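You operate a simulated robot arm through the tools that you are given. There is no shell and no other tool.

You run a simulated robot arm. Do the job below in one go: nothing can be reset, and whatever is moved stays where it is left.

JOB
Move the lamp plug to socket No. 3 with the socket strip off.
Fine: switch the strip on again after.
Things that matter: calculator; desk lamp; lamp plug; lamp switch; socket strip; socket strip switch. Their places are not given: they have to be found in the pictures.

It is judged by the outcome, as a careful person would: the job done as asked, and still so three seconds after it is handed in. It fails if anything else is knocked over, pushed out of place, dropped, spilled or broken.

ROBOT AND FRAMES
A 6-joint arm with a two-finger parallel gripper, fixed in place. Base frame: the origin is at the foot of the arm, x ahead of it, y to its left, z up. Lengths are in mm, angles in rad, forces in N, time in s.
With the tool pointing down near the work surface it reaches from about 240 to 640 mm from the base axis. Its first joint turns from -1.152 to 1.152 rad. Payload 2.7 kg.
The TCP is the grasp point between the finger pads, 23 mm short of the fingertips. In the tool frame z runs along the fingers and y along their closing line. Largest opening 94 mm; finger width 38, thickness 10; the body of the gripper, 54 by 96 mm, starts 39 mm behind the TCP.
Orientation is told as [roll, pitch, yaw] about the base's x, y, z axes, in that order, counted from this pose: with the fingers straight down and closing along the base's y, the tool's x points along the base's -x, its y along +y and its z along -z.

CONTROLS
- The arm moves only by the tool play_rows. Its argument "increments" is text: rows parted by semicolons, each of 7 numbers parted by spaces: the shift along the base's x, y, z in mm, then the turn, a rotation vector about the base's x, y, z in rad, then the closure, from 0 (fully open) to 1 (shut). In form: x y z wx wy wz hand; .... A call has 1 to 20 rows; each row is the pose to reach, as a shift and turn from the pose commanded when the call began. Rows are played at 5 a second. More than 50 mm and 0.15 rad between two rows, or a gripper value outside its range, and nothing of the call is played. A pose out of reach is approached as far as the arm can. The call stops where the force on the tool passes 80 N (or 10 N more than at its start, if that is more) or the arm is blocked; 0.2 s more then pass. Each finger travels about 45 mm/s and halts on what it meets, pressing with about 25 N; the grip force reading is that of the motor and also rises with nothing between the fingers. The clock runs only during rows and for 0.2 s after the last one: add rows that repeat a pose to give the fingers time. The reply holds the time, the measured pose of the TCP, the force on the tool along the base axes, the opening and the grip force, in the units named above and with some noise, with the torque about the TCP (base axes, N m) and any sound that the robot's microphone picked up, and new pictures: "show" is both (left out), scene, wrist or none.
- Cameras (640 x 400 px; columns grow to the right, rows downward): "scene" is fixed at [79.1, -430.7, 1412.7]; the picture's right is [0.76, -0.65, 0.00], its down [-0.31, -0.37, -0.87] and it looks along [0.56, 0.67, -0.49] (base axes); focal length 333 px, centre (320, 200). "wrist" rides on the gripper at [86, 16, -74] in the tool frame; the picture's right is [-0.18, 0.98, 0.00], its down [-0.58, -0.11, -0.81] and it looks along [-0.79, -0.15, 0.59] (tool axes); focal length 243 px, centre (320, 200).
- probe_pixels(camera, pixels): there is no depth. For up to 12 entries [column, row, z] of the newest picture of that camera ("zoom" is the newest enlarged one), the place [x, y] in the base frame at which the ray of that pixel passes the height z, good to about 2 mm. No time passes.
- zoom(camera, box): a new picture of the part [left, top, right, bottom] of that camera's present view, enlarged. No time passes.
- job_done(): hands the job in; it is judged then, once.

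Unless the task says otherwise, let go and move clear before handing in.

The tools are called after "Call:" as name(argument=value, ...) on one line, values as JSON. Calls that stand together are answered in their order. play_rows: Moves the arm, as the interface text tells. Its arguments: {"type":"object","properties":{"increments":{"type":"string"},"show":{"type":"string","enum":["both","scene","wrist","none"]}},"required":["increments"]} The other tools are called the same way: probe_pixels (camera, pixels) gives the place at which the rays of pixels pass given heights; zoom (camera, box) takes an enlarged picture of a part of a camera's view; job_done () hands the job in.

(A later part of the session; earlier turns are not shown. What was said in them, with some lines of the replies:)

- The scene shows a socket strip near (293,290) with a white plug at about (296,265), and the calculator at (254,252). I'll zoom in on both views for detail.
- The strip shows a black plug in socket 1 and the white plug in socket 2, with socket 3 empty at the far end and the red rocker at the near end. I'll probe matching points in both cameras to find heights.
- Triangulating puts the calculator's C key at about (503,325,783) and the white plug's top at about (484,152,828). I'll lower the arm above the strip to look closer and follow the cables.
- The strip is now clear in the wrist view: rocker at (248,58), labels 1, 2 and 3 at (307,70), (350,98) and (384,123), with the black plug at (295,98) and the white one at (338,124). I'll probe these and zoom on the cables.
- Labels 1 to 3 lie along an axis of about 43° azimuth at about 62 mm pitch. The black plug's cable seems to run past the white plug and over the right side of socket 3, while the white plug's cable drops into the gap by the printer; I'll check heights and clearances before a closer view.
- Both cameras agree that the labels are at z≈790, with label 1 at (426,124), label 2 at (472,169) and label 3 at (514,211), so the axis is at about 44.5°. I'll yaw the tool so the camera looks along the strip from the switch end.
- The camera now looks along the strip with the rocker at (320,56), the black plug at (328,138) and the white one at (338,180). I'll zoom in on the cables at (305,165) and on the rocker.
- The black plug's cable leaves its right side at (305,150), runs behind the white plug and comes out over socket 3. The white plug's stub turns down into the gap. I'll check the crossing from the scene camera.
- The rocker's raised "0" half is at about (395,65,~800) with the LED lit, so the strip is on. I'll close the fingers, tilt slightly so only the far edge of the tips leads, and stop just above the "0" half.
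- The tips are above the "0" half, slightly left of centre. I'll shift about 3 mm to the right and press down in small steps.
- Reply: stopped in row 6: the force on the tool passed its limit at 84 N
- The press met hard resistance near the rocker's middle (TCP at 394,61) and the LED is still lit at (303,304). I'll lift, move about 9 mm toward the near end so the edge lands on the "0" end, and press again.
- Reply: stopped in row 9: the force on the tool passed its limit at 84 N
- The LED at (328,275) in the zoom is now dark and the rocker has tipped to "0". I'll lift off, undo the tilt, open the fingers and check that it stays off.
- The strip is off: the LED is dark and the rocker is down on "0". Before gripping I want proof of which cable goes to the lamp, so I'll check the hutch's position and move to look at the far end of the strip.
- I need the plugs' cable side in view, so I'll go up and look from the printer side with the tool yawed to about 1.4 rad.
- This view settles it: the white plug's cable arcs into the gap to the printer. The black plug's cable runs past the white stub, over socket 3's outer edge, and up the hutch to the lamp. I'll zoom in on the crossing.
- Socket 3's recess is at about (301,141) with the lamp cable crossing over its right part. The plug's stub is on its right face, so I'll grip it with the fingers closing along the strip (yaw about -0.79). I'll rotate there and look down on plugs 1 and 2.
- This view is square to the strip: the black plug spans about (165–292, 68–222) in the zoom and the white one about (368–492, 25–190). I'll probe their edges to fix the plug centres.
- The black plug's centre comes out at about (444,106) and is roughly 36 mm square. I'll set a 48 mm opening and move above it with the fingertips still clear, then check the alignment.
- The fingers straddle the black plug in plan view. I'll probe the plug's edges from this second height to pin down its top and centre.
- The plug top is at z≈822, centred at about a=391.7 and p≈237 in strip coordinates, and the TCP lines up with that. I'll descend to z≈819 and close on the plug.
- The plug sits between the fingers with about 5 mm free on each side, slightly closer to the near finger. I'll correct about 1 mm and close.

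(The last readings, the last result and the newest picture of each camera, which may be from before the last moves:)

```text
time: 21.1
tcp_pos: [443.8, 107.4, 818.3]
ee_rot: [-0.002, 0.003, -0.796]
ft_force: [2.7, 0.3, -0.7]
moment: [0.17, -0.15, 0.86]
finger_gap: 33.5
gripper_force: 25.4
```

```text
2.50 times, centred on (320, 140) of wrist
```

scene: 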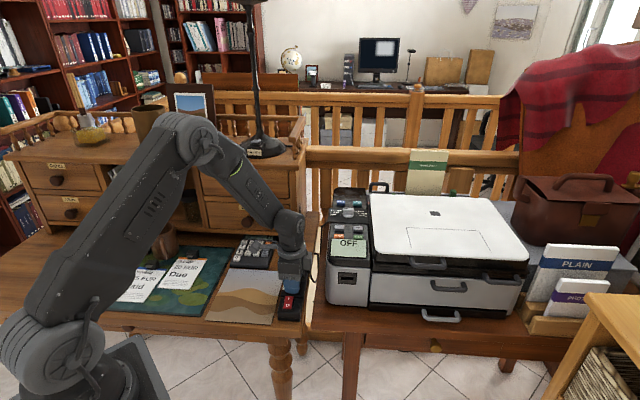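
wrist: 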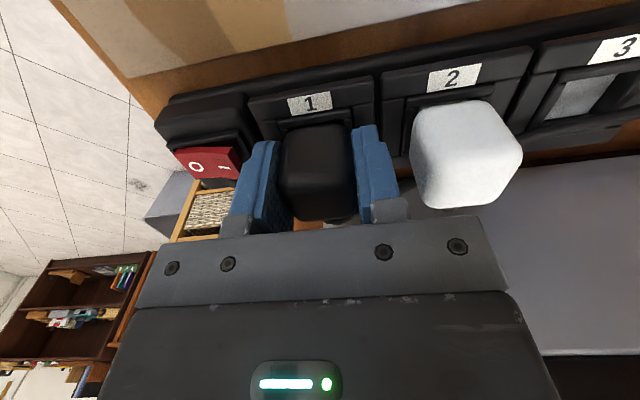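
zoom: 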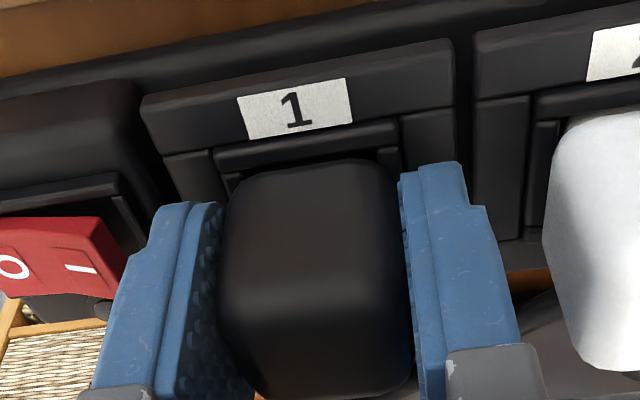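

The plug is held at 33.5 mm with 25 N. I'll pull it straight up slowly.

Call:
play_rows(increments="0 0 2 0 0 0 1; 0 0 4 0 0 0 1; 0 0 7 0 0 0 1; 0 0 10 0 0 0 1; 0 0 14 0 0 0 1; 0 0 18 0 0 0 1; 0 0 22 0 0 0 1; 0 0 22 0 0 0 1")

Call:
zoom(camera="scene", box=[260, 240, 330, 320])

Call:
zoom(camera="wrist", box=[220, 60, 420, 220])

```text
time: 22.9
tcp_pos: [442.6, 106.2, 841.4]
ee_rot: [-0.004, 0.002, -0.796]
ft_force: [0.3, -0.1, -0.8]
moment: [-0.01, -0.01, 0.0]
finger_gap: 33.4
gripper_force: 24.8
```

scene: 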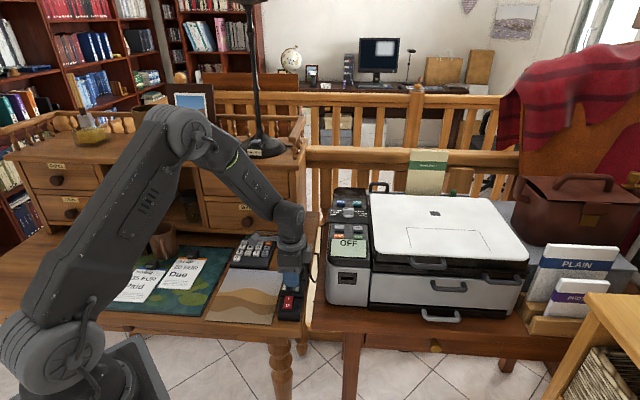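
wrist: 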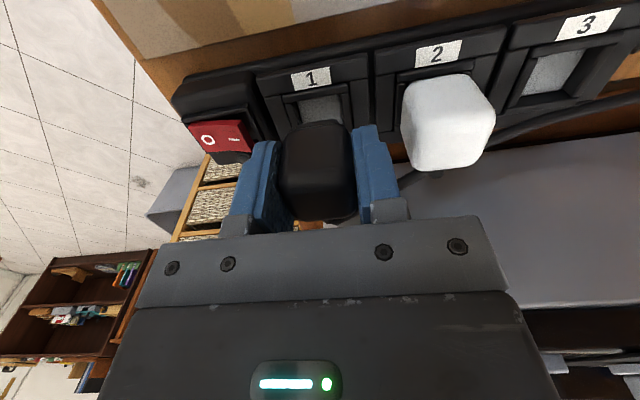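

```text
5.00 times, centred on (295, 280) of scene
```

zoom: 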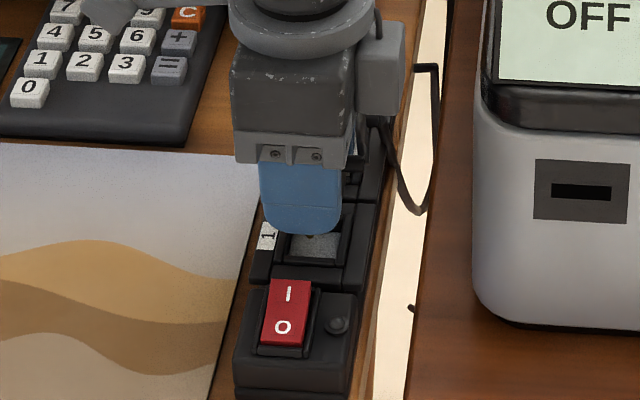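

```text
2.50 times, centred on (320, 140) of wrist
```

zoom: 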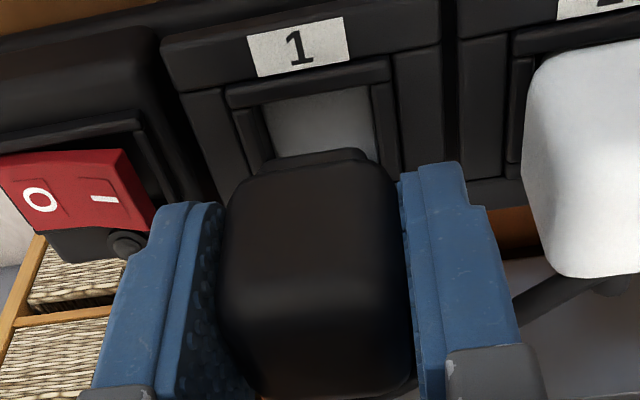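

The plug is out cleanly with the load near zero, and the cable has swung clear to the outer side of socket 3. I'll raise it above the white plug and check the cable before going across.

Call:
play_rows(increments="0 0 12 0 0 0 1; 0 0 24 0 0 0 1; 0 0 36 0 0 0 1; 0 0 45 0 0 0 1; 0 0 45 0 0 0 1")

Call:
zoom(camera="scene", box=[250, 210, 340, 320])

Call:
zoom(camera="wrist", box=[260, 20, 520, 220])

```text
time: 24.1
tcp_pos: [444.0, 106.9, 886.5]
ee_rot: [-0.003, 0.002, -0.796]
ft_force: [-0.4, -0.8, -1.2]
moment: [-0.01, 0.01, 0.02]
finger_gap: 33.5
gripper_force: 25.8
```

scene: 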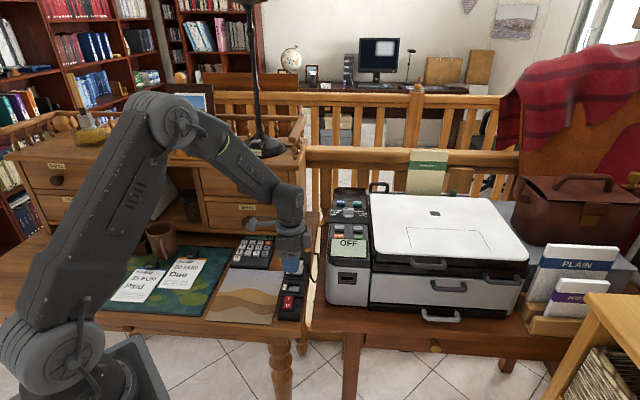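
wrist: 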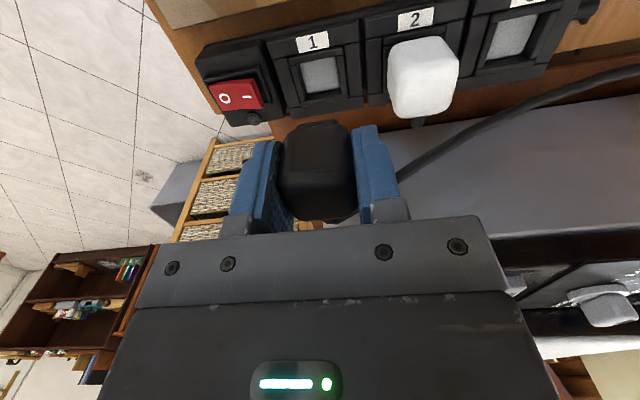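

```text
3.64 times, centred on (295, 265) of scene
```

zoom: 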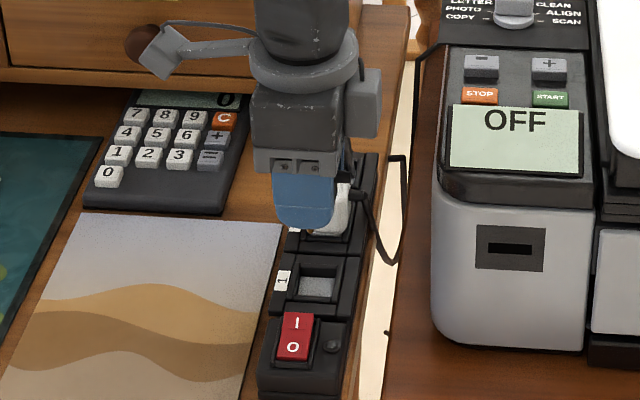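

```text
2.00 times, centred on (390, 120) of wrist
```

zoom: 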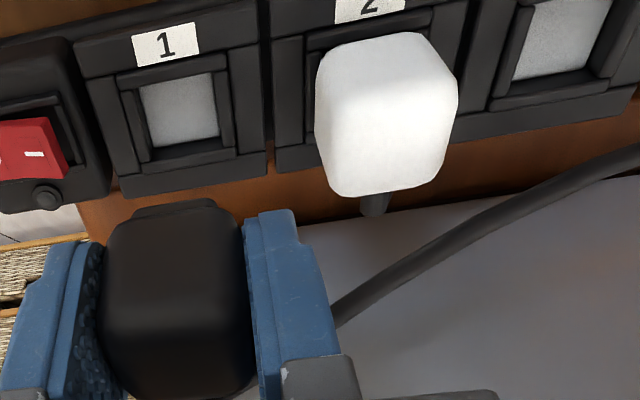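

The cable trails freely with no load, and sockets 1 and 3 both show open recesses. I'll carry the plug along the strip axis to a hover over socket 3.

Call:
play_rows(increments="18 18 2 0 0 0 1; 36 36 2 0 0 0 1; 54 54 2 0 0 0 1; 72 72 2 0 0 0 1; 89.5 88.9 2 0 0 0 1; 89.5 88.9 2 0 0 0 1; 89.5 88.9 2 0 0 0 1")

Call:
zoom(camera="scene", box=[250, 210, 340, 320])

Call:
zoom(camera="wrist", box=[180, 20, 440, 220])

```text
time: 25.7
tcp_pos: [531.9, 195.0, 887.3]
ee_rot: [-0.003, 0.002, -0.798]
ft_force: [-0.9, -0.2, -1.0]
moment: [0.02, 0.02, 0.0]
finger_gap: 33.7
gripper_force: 24.7
```

scene: 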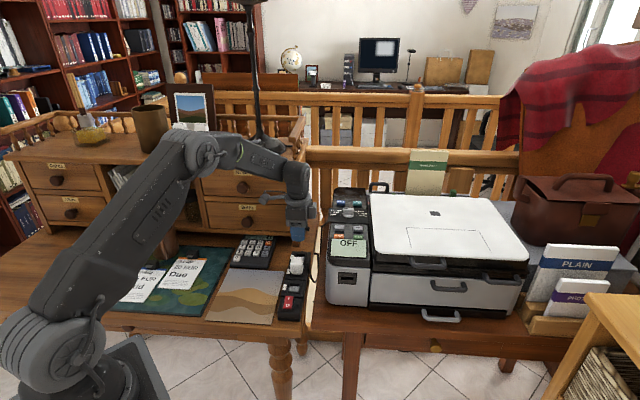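
wrist: 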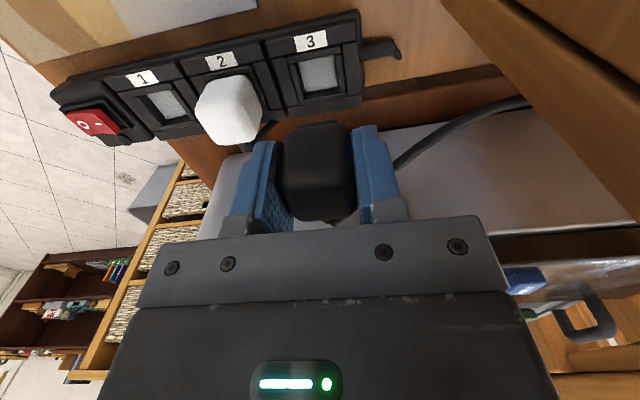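

```text
3.64 times, centred on (295, 265) of scene
```

zoom: 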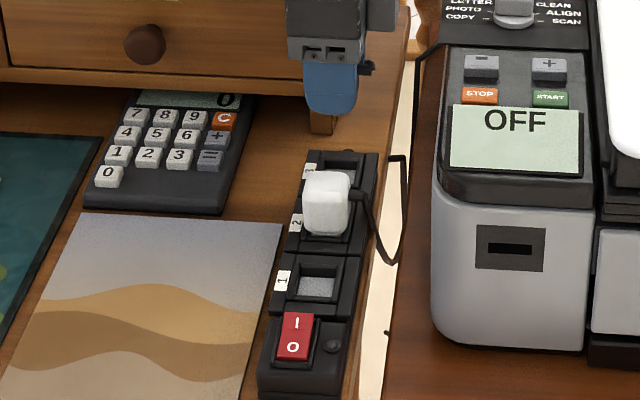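

```text
2.00 times, centred on (310, 120) of wrist
```

zoom: 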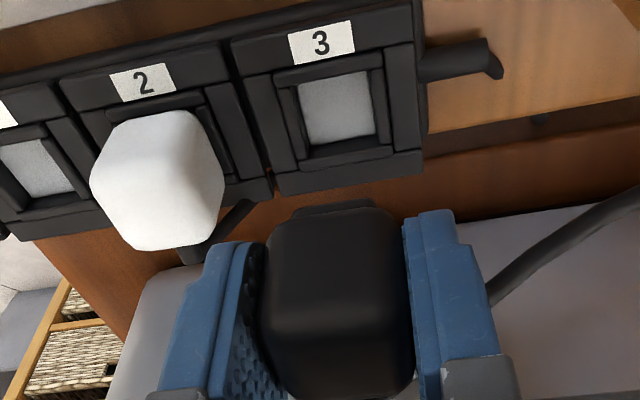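

Hovering over socket 3, the geometry nearly matches the hover over socket 1: label 3 is at (310.5,41) versus label 1 at (313,43.5) before. I'll zoom in and measure the socket-to-socket vector to refine it by a millimetre or two.

Call:
zoom(camera="wrist", box=[270, 20, 370, 120])

Call:
zoom(camera="wrist", box=[90, 40, 290, 160])

Call:
probe_pixels(camera="wrist", pixels=[[310.5, 41, 790], [220.5, 61, 790], [142, 78, 790]])

```text
4.00 times, centred on (320, 70) of wrist
```

zoom: 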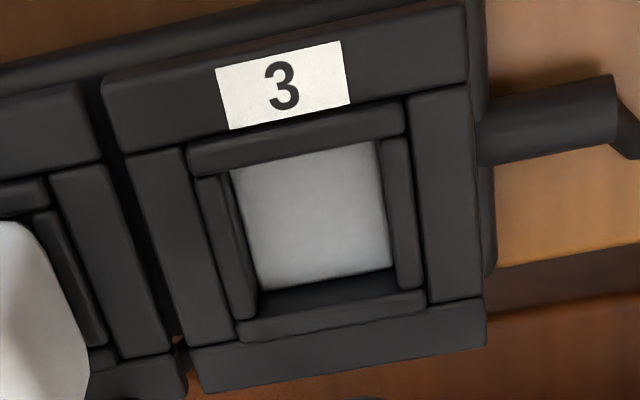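

```text
3.20 times, centred on (190, 100) of wrist
```

zoom: 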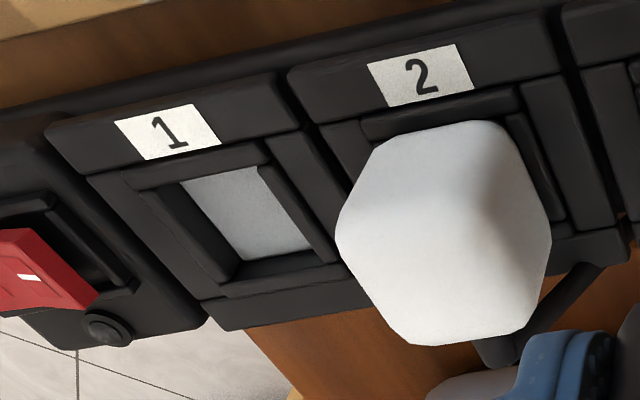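

```text
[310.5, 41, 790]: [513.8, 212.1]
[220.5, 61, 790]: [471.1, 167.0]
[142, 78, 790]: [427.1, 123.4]
```

Averaged over all views, the vector from socket 1 to socket 3 is about (88.3, 88.3), so I'm about 1.3 mm too far along the axis. I'll correct that and lower to just above the recess for a check.

Call:
play_rows(increments="-1.3 -0.5 -10 0 0 0 1; -1.3 -0.5 -22 0 0 0 1; -1.3 -0.5 -34 0 0 0 1; -1.3 -0.5 -44 0 0 0 1; -1.3 -0.5 -44 0 0 0 1; -1.3 -0.5 -44 0 0 0 1")

Call:
zoom(camera="wrist", box=[220, 60, 420, 220])

Call:
zoom(camera="scene", box=[270, 220, 330, 300])

```text
time: 27.1
tcp_pos: [530.3, 195.7, 844.7]
ee_rot: [-0.003, 0.002, -0.796]
ft_force: [-0.1, -0.5, -1.6]
moment: [0.03, -0.01, 0.0]
finger_gap: 33.5
gripper_force: 24.9
```

scene: 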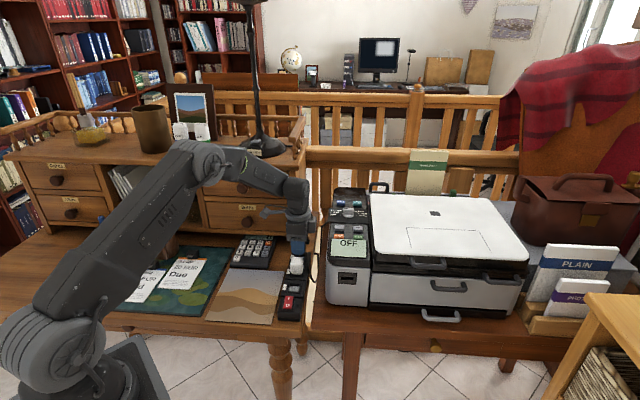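
wrist: 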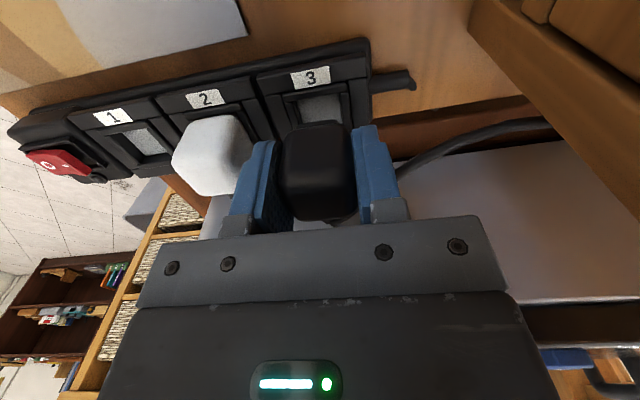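

```text
2.50 times, centred on (320, 140) of wrist
```

zoom: 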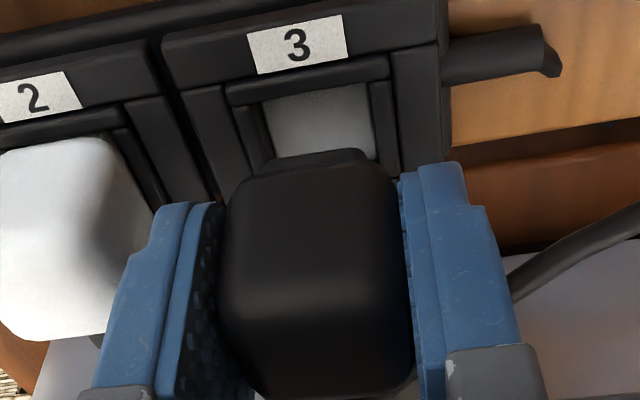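

```text
5.00 times, centred on (300, 260) of scene
```

zoom: 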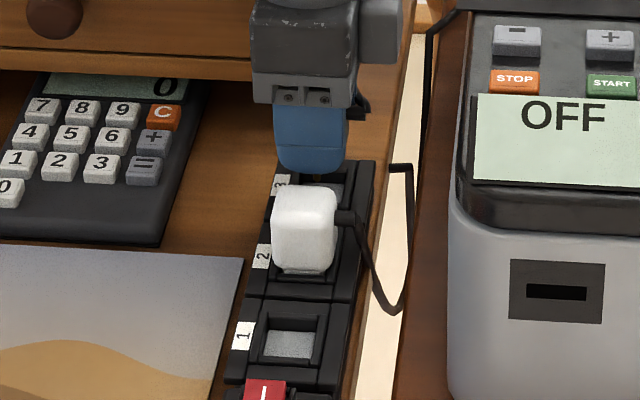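

This nearly matches the view just after extraction at socket 1: label at (297,44) now versus (298,46) then. I'll descend 3 mm to the identical height for an exact comparison.

Call:
play_rows(increments="0 0 -3 0 0 0 1; 0 0 -3 0 0 0 1; 0 0 -3 0 0 0 1", show="wrist")

Call:
zoom(camera="wrist", box=[220, 60, 420, 220])

```text
time: 27.9
tcp_pos: [530.3, 195.6, 841.6]
ee_rot: [-0.003, 0.002, -0.796]
ft_force: [0.4, -0.1, -1.4]
moment: [-0.01, -0.04, -0.02]
finger_gap: 33.5
gripper_force: 24.9
```

wrist: 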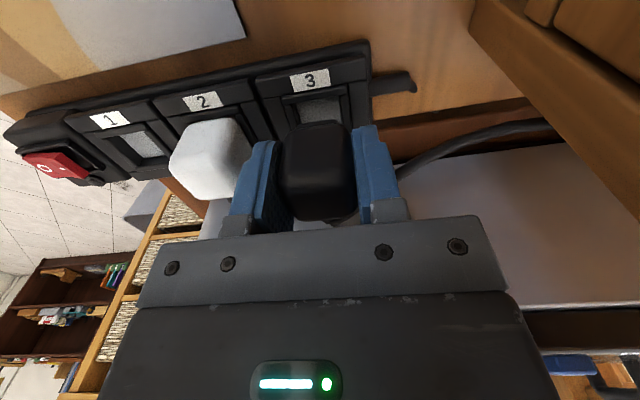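

```text
2.50 times, centred on (320, 140) of wrist
```

zoom: 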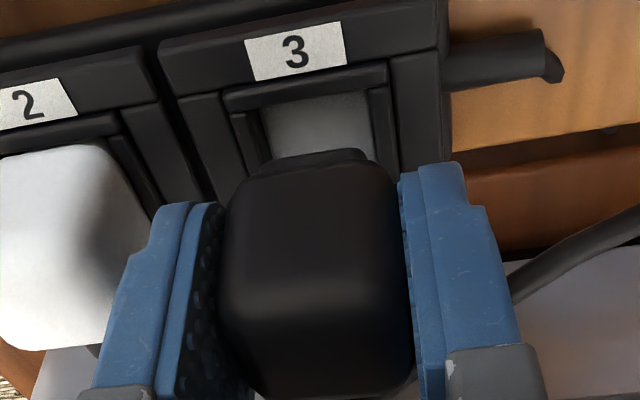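

Compared with the reference, the socket appears about 1 px left and 2 px down, so I need about (+0.2, -1.5) mm, which makes the pitch exactly 62 mm. I'll apply that and insert slowly.

Call:
play_rows(increments="0.2 -1.5 0 0 0 0 1; 0.2 -1.5 -3 0 0 0 1; 0.2 -1.5 -6 0 0 0 1; 0.2 -1.5 -9 0 0 0 1; 0.2 -1.5 -12 0 0 0 1; 0.2 -1.5 -15 0 0 0 1; 0.2 -1.5 -18 0 0 0 1; 0.2 -1.5 -20 0 0 0 1; 0.2 -1.5 -22 0 0 0 1; 0.2 -1.5 -22 0 0 0 1")

Call:
zoom(camera="wrist", box=[220, 60, 420, 220])

Call:
zoom(camera="scene", box=[270, 220, 330, 300])

```text
time: 30.1
tcp_pos: [530.7, 194.3, 819.6]
ee_rot: [-0.005, 0.002, -0.794]
ft_force: [-4.6, 2.5, 0.5]
moment: [0.22, -0.17, 0.98]
finger_gap: 33.6
gripper_force: 24.3
```

scene: 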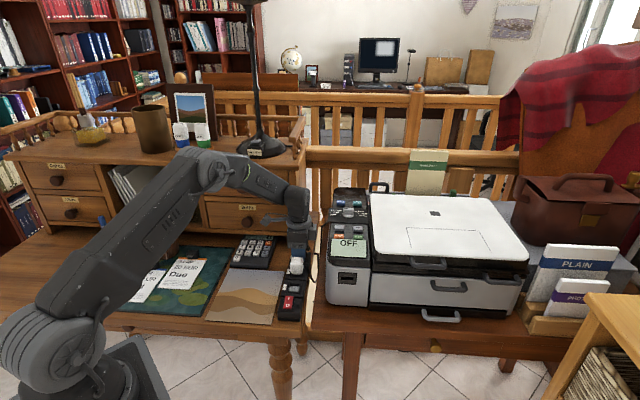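
wrist: 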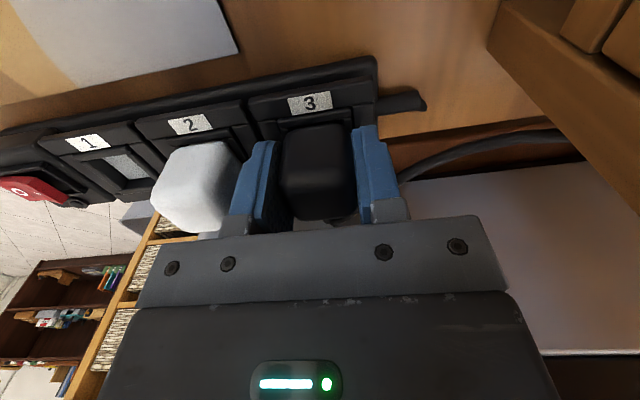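

```text
2.50 times, centred on (320, 140) of wrist
```

zoom: 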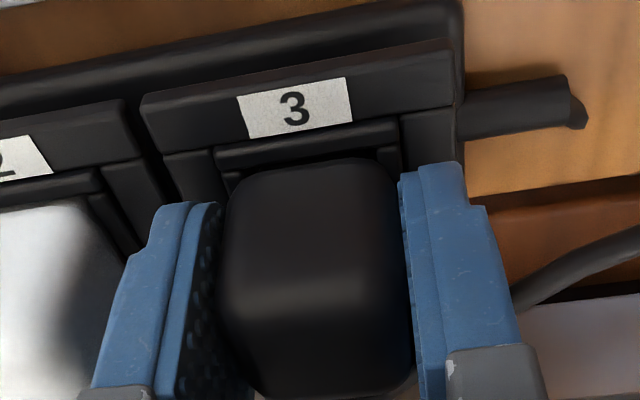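

```text
5.00 times, centred on (300, 260) of scene
```

zoom: 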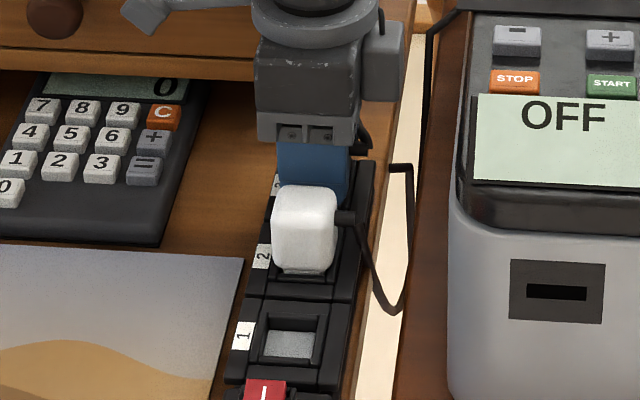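

The view now matches the gripped, seated view at socket 1 (label at (295,107), same moment signature). I'll press gently a couple of mm to make sure it's fully home.

Call:
play_rows(increments="0 0 -1 0 0 0 1; 0 0 -2 0 0 0 1; 0 0 -2.5 0 0 0 1; 0 0 -2.5 0 0 0 1", show="wrist")

```text
time: 31.1
tcp_pos: [532.9, 193.9, 818.0]
ee_rot: [-0.002, 0.0, -0.796]
ft_force: [-10.7, -0.6, 20.4]
moment: [0.07, 0.04, 0.81]
finger_gap: 33.9
gripper_force: 25.2
```

wrist: 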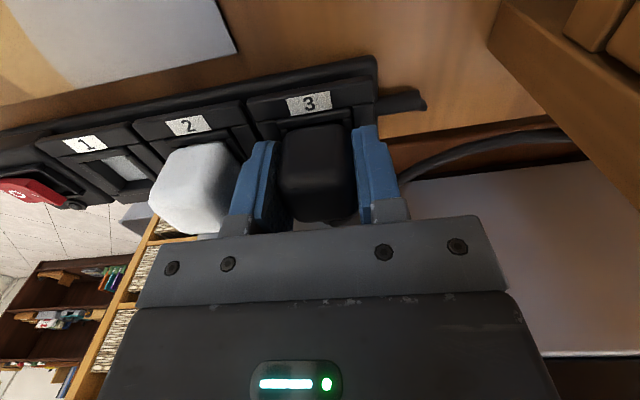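

It bottomed out with 20 N reaction, so the plug is fully seated. I'll release to a 48 mm opening, which clears the white plug, and rise straight up.

Call:
play_rows(increments="0 0 2.5 0 0 0 1; 0 0 2.5 0 0 0 0.55; 0 0 2.5 0 0 0 0.5; 0 0 2.5 0 0 0 0.5; 0 0 8 0 0 0 0.5; 0 0 20 0 0 0 0.5; 0 0 40 0 0 0 0.5; 0 0 60 0 0 0 0.5; 0 0 85 0 0 0 0.5; 0 0 85 0 0 0 0.5")

Call:
zoom(camera="wrist", box=[180, 0, 440, 200])

Call:
zoom(camera="scene", box=[260, 220, 340, 320])

```text
time: 33.3
tcp_pos: [531.4, 193.6, 902.8]
ee_rot: [-0.004, 0.002, -0.796]
ft_force: [0.7, 0.4, -0.7]
moment: [0.01, -0.02, 0.01]
finger_gap: 46.7
gripper_force: 0.1
```

scene: 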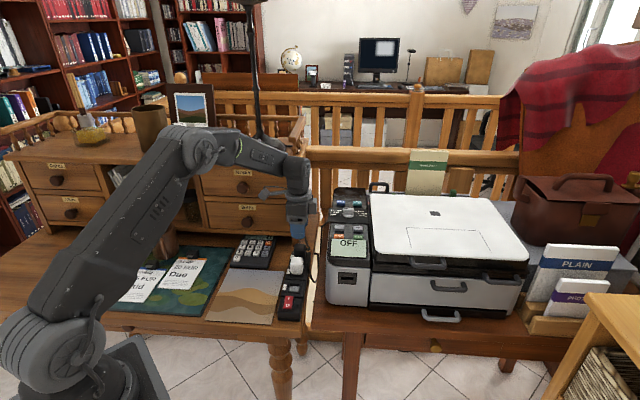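
wrist: 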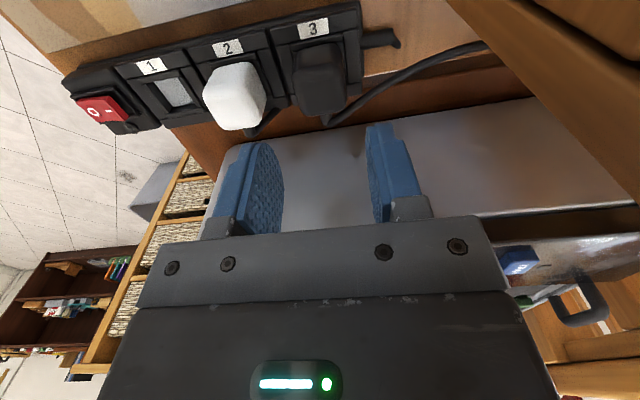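

```text
2.00 times, centred on (310, 100) of wrist
```

zoom: 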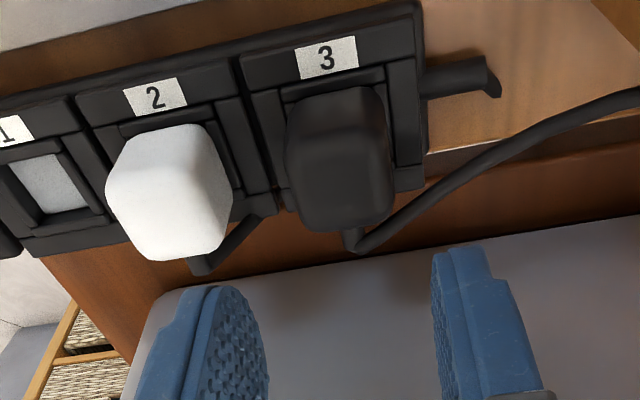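

```text
4.00 times, centred on (300, 270) of scene
```

zoom: 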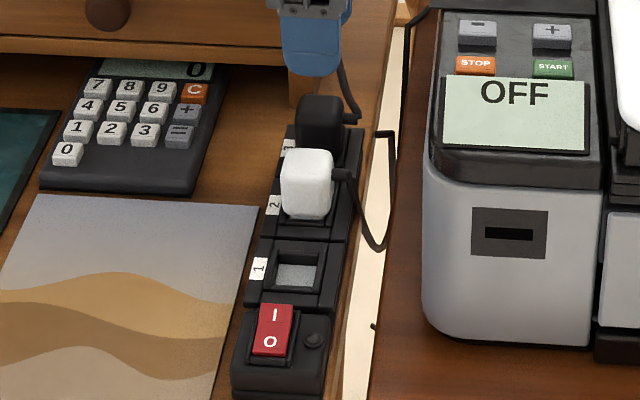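

The lamp plug is seated in socket 3, the printer's white plug is untouched in socket 2, socket 1 is empty and the strip is still off. Now I'll go back over the switch at yaw 0.777 with the fingers closed, to press the "I" side.

Call:
play_rows(increments="-20 -20 10 0 0 0 0.5; -45 -45 15 0 0 0.10 0.5; -70 -70 15 0 0 0.24 0.7; -95 -90 15 0 0 0.38 1; -113.4 -105.2 15 0 0 0.52 1; -113.4 -105.2 15 0 0 0.66 1; -113.4 -105.2 15 0 0 0.80 1; -113.4 -105.2 15 0 0 0.94 1; -113.4 -105.2 15 0 0 1.08 1; -113.4 -105.2 15 0 0 1.22 1; -113.4 -105.2 15 0 0 1.36 1; -113.4 -105.2 10 0 0 1.5 1; -113.4 -105.2 0 0 0 1.573 1; -113.4 -105.2 0 0 0 1.573 1")

Call:
zoom(camera="wrist", box=[260, 0, 420, 140])

```text
time: 36.3
tcp_pos: [417.0, 88.8, 901.8]
ee_rot: [-0.003, 0.001, 0.778]
ft_force: [0.0, -0.6, 0.2]
moment: [-0.02, -0.03, -0.02]
finger_gap: 0.0
gripper_force: 24.9
```

scene: 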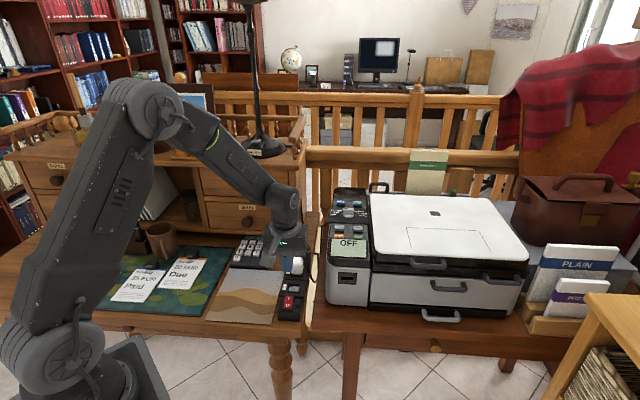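
wrist: 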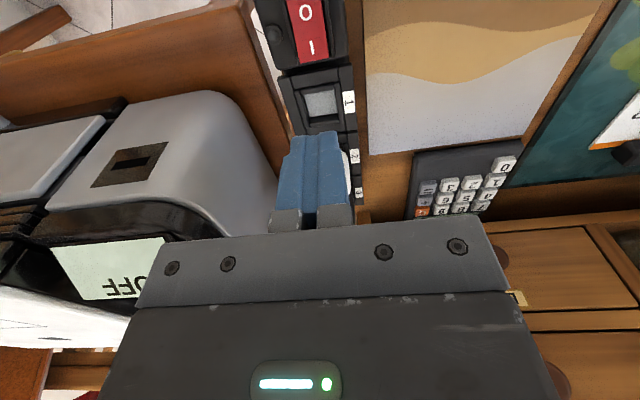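

```text
2.86 times, centred on (340, 70) of wrist
```

zoom: 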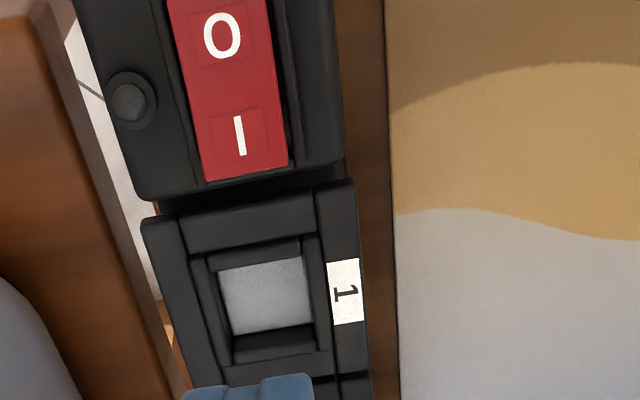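

The rocker's "I" is at about (312,47) with its far end at about (314,60). I'll probe these to place the press.

Call:
probe_pixels(camera="zoom", pixels=[[240, 136, 800], [248, 170, 800], [205, 178, 795], [288, 165, 795], [222, 36, 795]])

Call:
play_rows(increments="0 0 -8 0.07 -0.071 0 1; 0 0 -18 0.14 -0.142 0 1; 0 0 -30 0.21 -0.214 0 1; 0 0 -45 0.21 -0.214 0 1; 0 0 -54 0.21 -0.214 0 1; 0 0 -54 0.21 -0.214 0 1")

Call:
zoom(camera="scene", box=[260, 250, 330, 330])

Call:
zoom(camera="wrist", box=[240, 60, 400, 220])

```text
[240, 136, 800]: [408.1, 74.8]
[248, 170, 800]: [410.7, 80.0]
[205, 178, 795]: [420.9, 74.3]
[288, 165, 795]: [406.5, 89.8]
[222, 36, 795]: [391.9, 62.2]
```

```text
time: 37.7
tcp_pos: [417.7, 88.4, 847.9]
ee_rot: [-0.002, -0.3, 0.777]
ft_force: [-0.3, -0.9, 0.5]
moment: [0.0, 0.02, 0.01]
finger_gap: 0.0
gripper_force: 25.1
```

scene: 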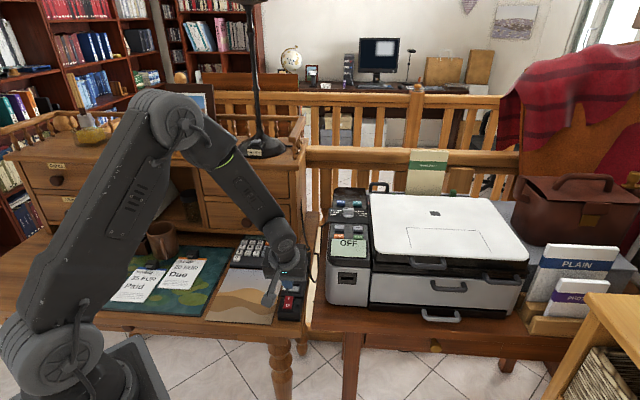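
wrist: 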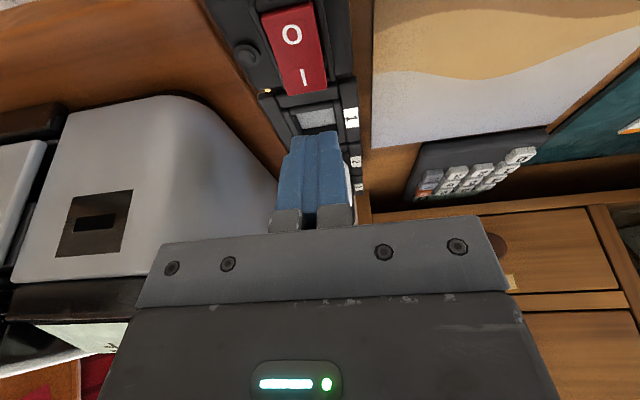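

```text
5.00 times, centred on (295, 290) of scene
```

zoom: 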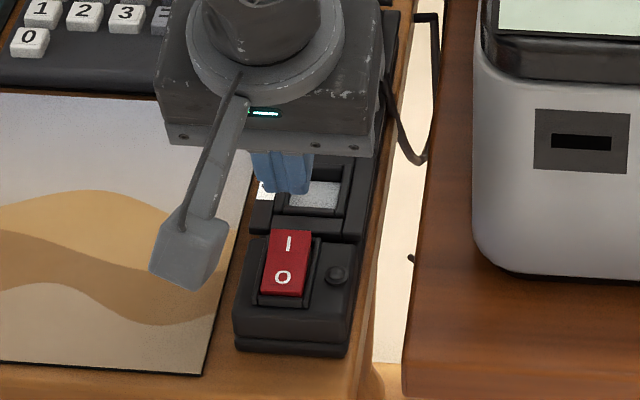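

```text
2.50 times, centred on (320, 140) of wrist
```

zoom: 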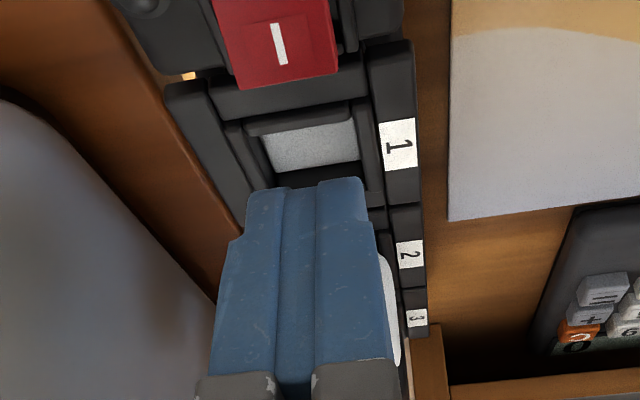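

The tip's lower edge is visible at about (312,136) in the wrist view; I'll verify where it sits relative to the "I" end before pressing.

Call:
probe_pixels(camera="wrist", pixels=[[312, 136, 820], [295, 138, 820], [330, 131, 820]])

```text
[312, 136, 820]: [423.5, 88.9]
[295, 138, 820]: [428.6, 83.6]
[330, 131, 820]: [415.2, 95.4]
```

I'll cross-check the tip's location with the scene camera.

Call:
probe_pixels(camera="scene", pixels=[[288.6, 288.2, 820], [288.6, 288.2, 824], [288.6, 288.2, 830], [288.6, 297.5, 800]])

Call:
zoom(camera="scene", box=[278, 275, 308, 310])

```text
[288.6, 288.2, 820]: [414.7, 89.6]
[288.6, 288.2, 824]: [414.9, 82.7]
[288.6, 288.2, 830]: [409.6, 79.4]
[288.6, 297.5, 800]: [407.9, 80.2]
```

```text
11.43 times, centred on (293, 292) of scene
```

zoom: 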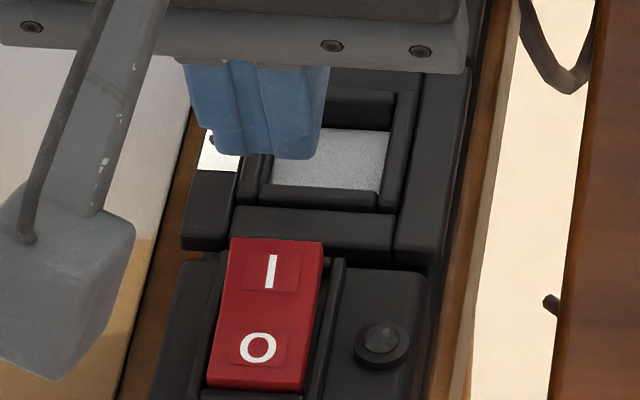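

Both cameras put the tip's lowest edge at a≈357, just past the rocker's far edge at a≈353, because the tips are chamfered. I'll shift about 6.6 mm back toward the rocker and press the "I" end in small steps.

Call:
play_rows(increments="-3.9 -5.5 -5 0 0 0 1; -3.9 -5.5 -12 0 0 0 1; -3.9 -5.5 -17 0 0 0 1; -3.9 -5.5 -20 0 0 0 1; -3.9 -5.5 -22 0 0 0 1; -3.9 -5.5 -24 0 0 0 1; -3.9 -5.5 -26 0 0 0 1; -3.9 -5.5 -28 0 0 0 1; -3.9 -5.5 -30 0 0 0 1")

Call:
zoom(camera="scene", box=[270, 265, 320, 320])

```text
time: 39.5
tcp_pos: [416.5, 84.9, 826.4]
ee_rot: [-0.007, -0.306, 0.776]
ft_force: [-2.8, -1.2, 9.5]
moment: [-0.09, 0.18, -0.01]
finger_gap: 0.0
gripper_force: 25.3
stopped in row 8: the force on the tool passed its limit at 84 N (the readings are from after the stop); the commanded pose is now the measured one
```

scene: 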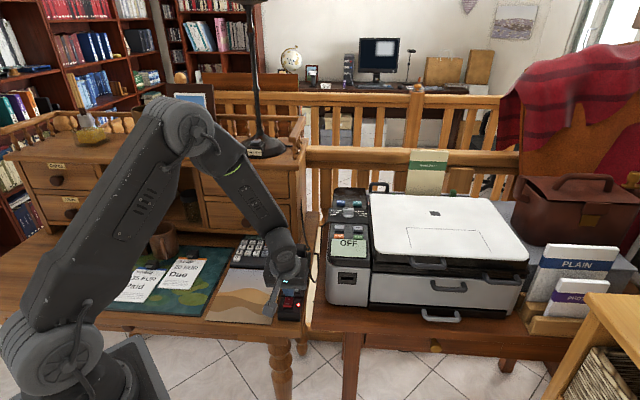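
wrist: 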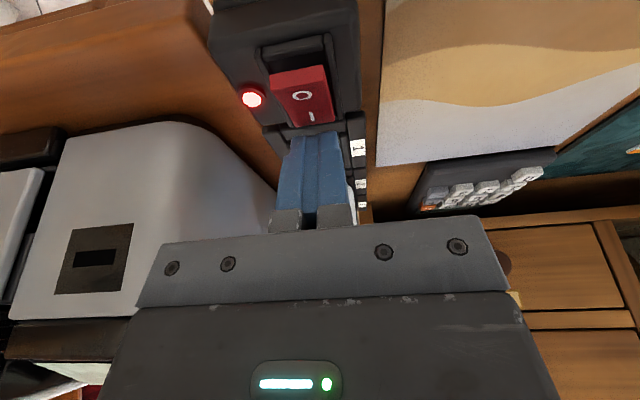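

```text
7.27 times, centred on (295, 292) of scene
```

zoom: 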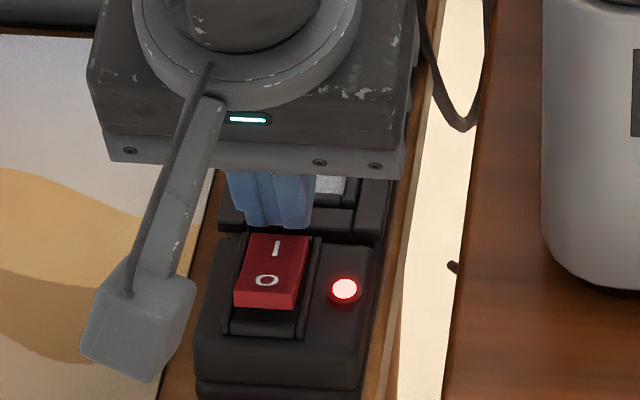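

The LED is red again at (252,97) and the rocker is down on "I", so the strip is back on. I'll lift off, undo the tilt, move clear and check everything.

Call:
play_rows(increments="0 0 12 0 0 0 1; -3 0 30 0 0 0 1; -8 0 55 -0.07 0.071 0 1; -15 0 85 -0.14 0.142 0 0.8; -25 0 120 -0.21 0.214 0 0.5; -35 0 150 -0.21 0.214 0 0.3; -45 0 180 -0.21 0.214 0 0.3; -45 0 180 -0.21 0.214 0 0.3")

Call:
zoom(camera="scene", box=[250, 220, 340, 330])

Call:
zoom(camera="wrist", box=[200, 0, 460, 200])

Call:
zoom(camera="scene", box=[200, 90, 360, 230])

```text
time: 41.3
tcp_pos: [371.3, 85.0, 1005.6]
ee_rot: [-0.006, -0.004, 0.778]
ft_force: [0.7, -0.5, 0.1]
moment: [-0.01, 0.02, -0.03]
finger_gap: 65.9
gripper_force: 0.0
```

scene: 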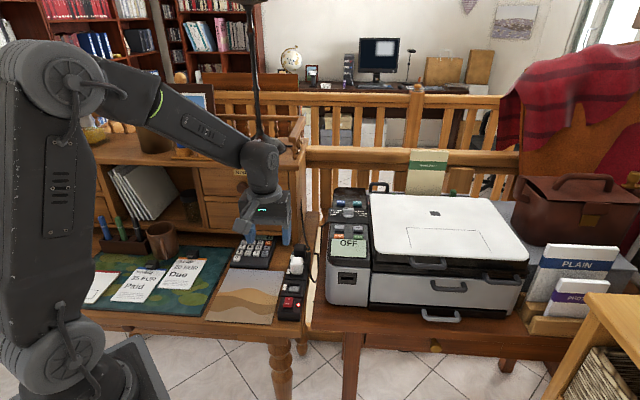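
wrist: 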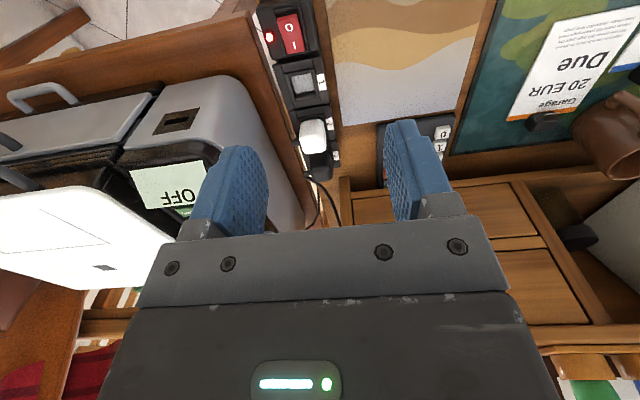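

```text
3.64 times, centred on (295, 275) of scene
```

zoom: 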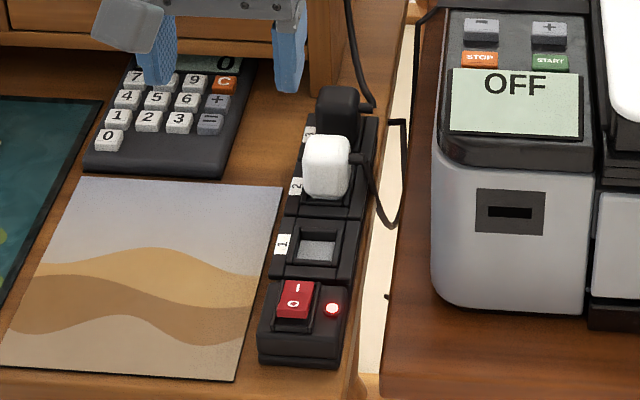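

```text
2.00 times, centred on (330, 100) of wrist
```

zoom: 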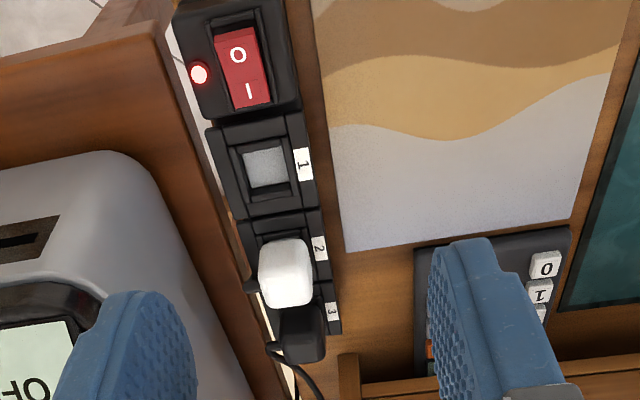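

```text
2.86 times, centred on (280, 160) of scene
```

zoom: 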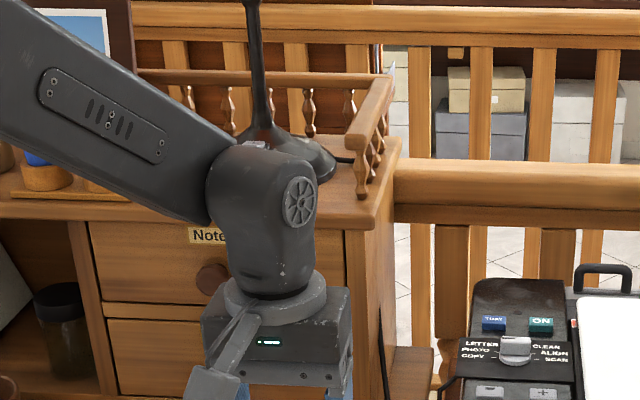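

The final pictures show the lamp's black plug seated in socket 3, the printer's white plug still in socket 2 and socket 1 empty. The LED is lit red at (333,308) in the zoom, the strip and calculator haven't moved, and the arm is clear, so I'm handing the job in.

Call:
job_done()

```text
The job is handed in.
```

The lamp plug is now in socket No. 3. I switched the strip off before moving it and back on afterwards, and its red light is lit again.

- **Which plug:** The lamp's is the black one; its cable runs up the hutch to the lamp. It was in socket 1, which is now empty. The white plug in socket 2 goes to the printer, and I left it alone.
- **Fit:** I pressed the plug down until it stopped, then let go. It was still in place in the last pictures.
- **Switch:** Turning the strip off took two presses, because the first landed too near the middle of the rocker. Turning it back on took one.
- **Around it:** The calculator, printer and strip look unmoved in the final pictures. I didn't touch the lamp switch, and the lamp head was out of view, so I can't say whether the lamp is lit.
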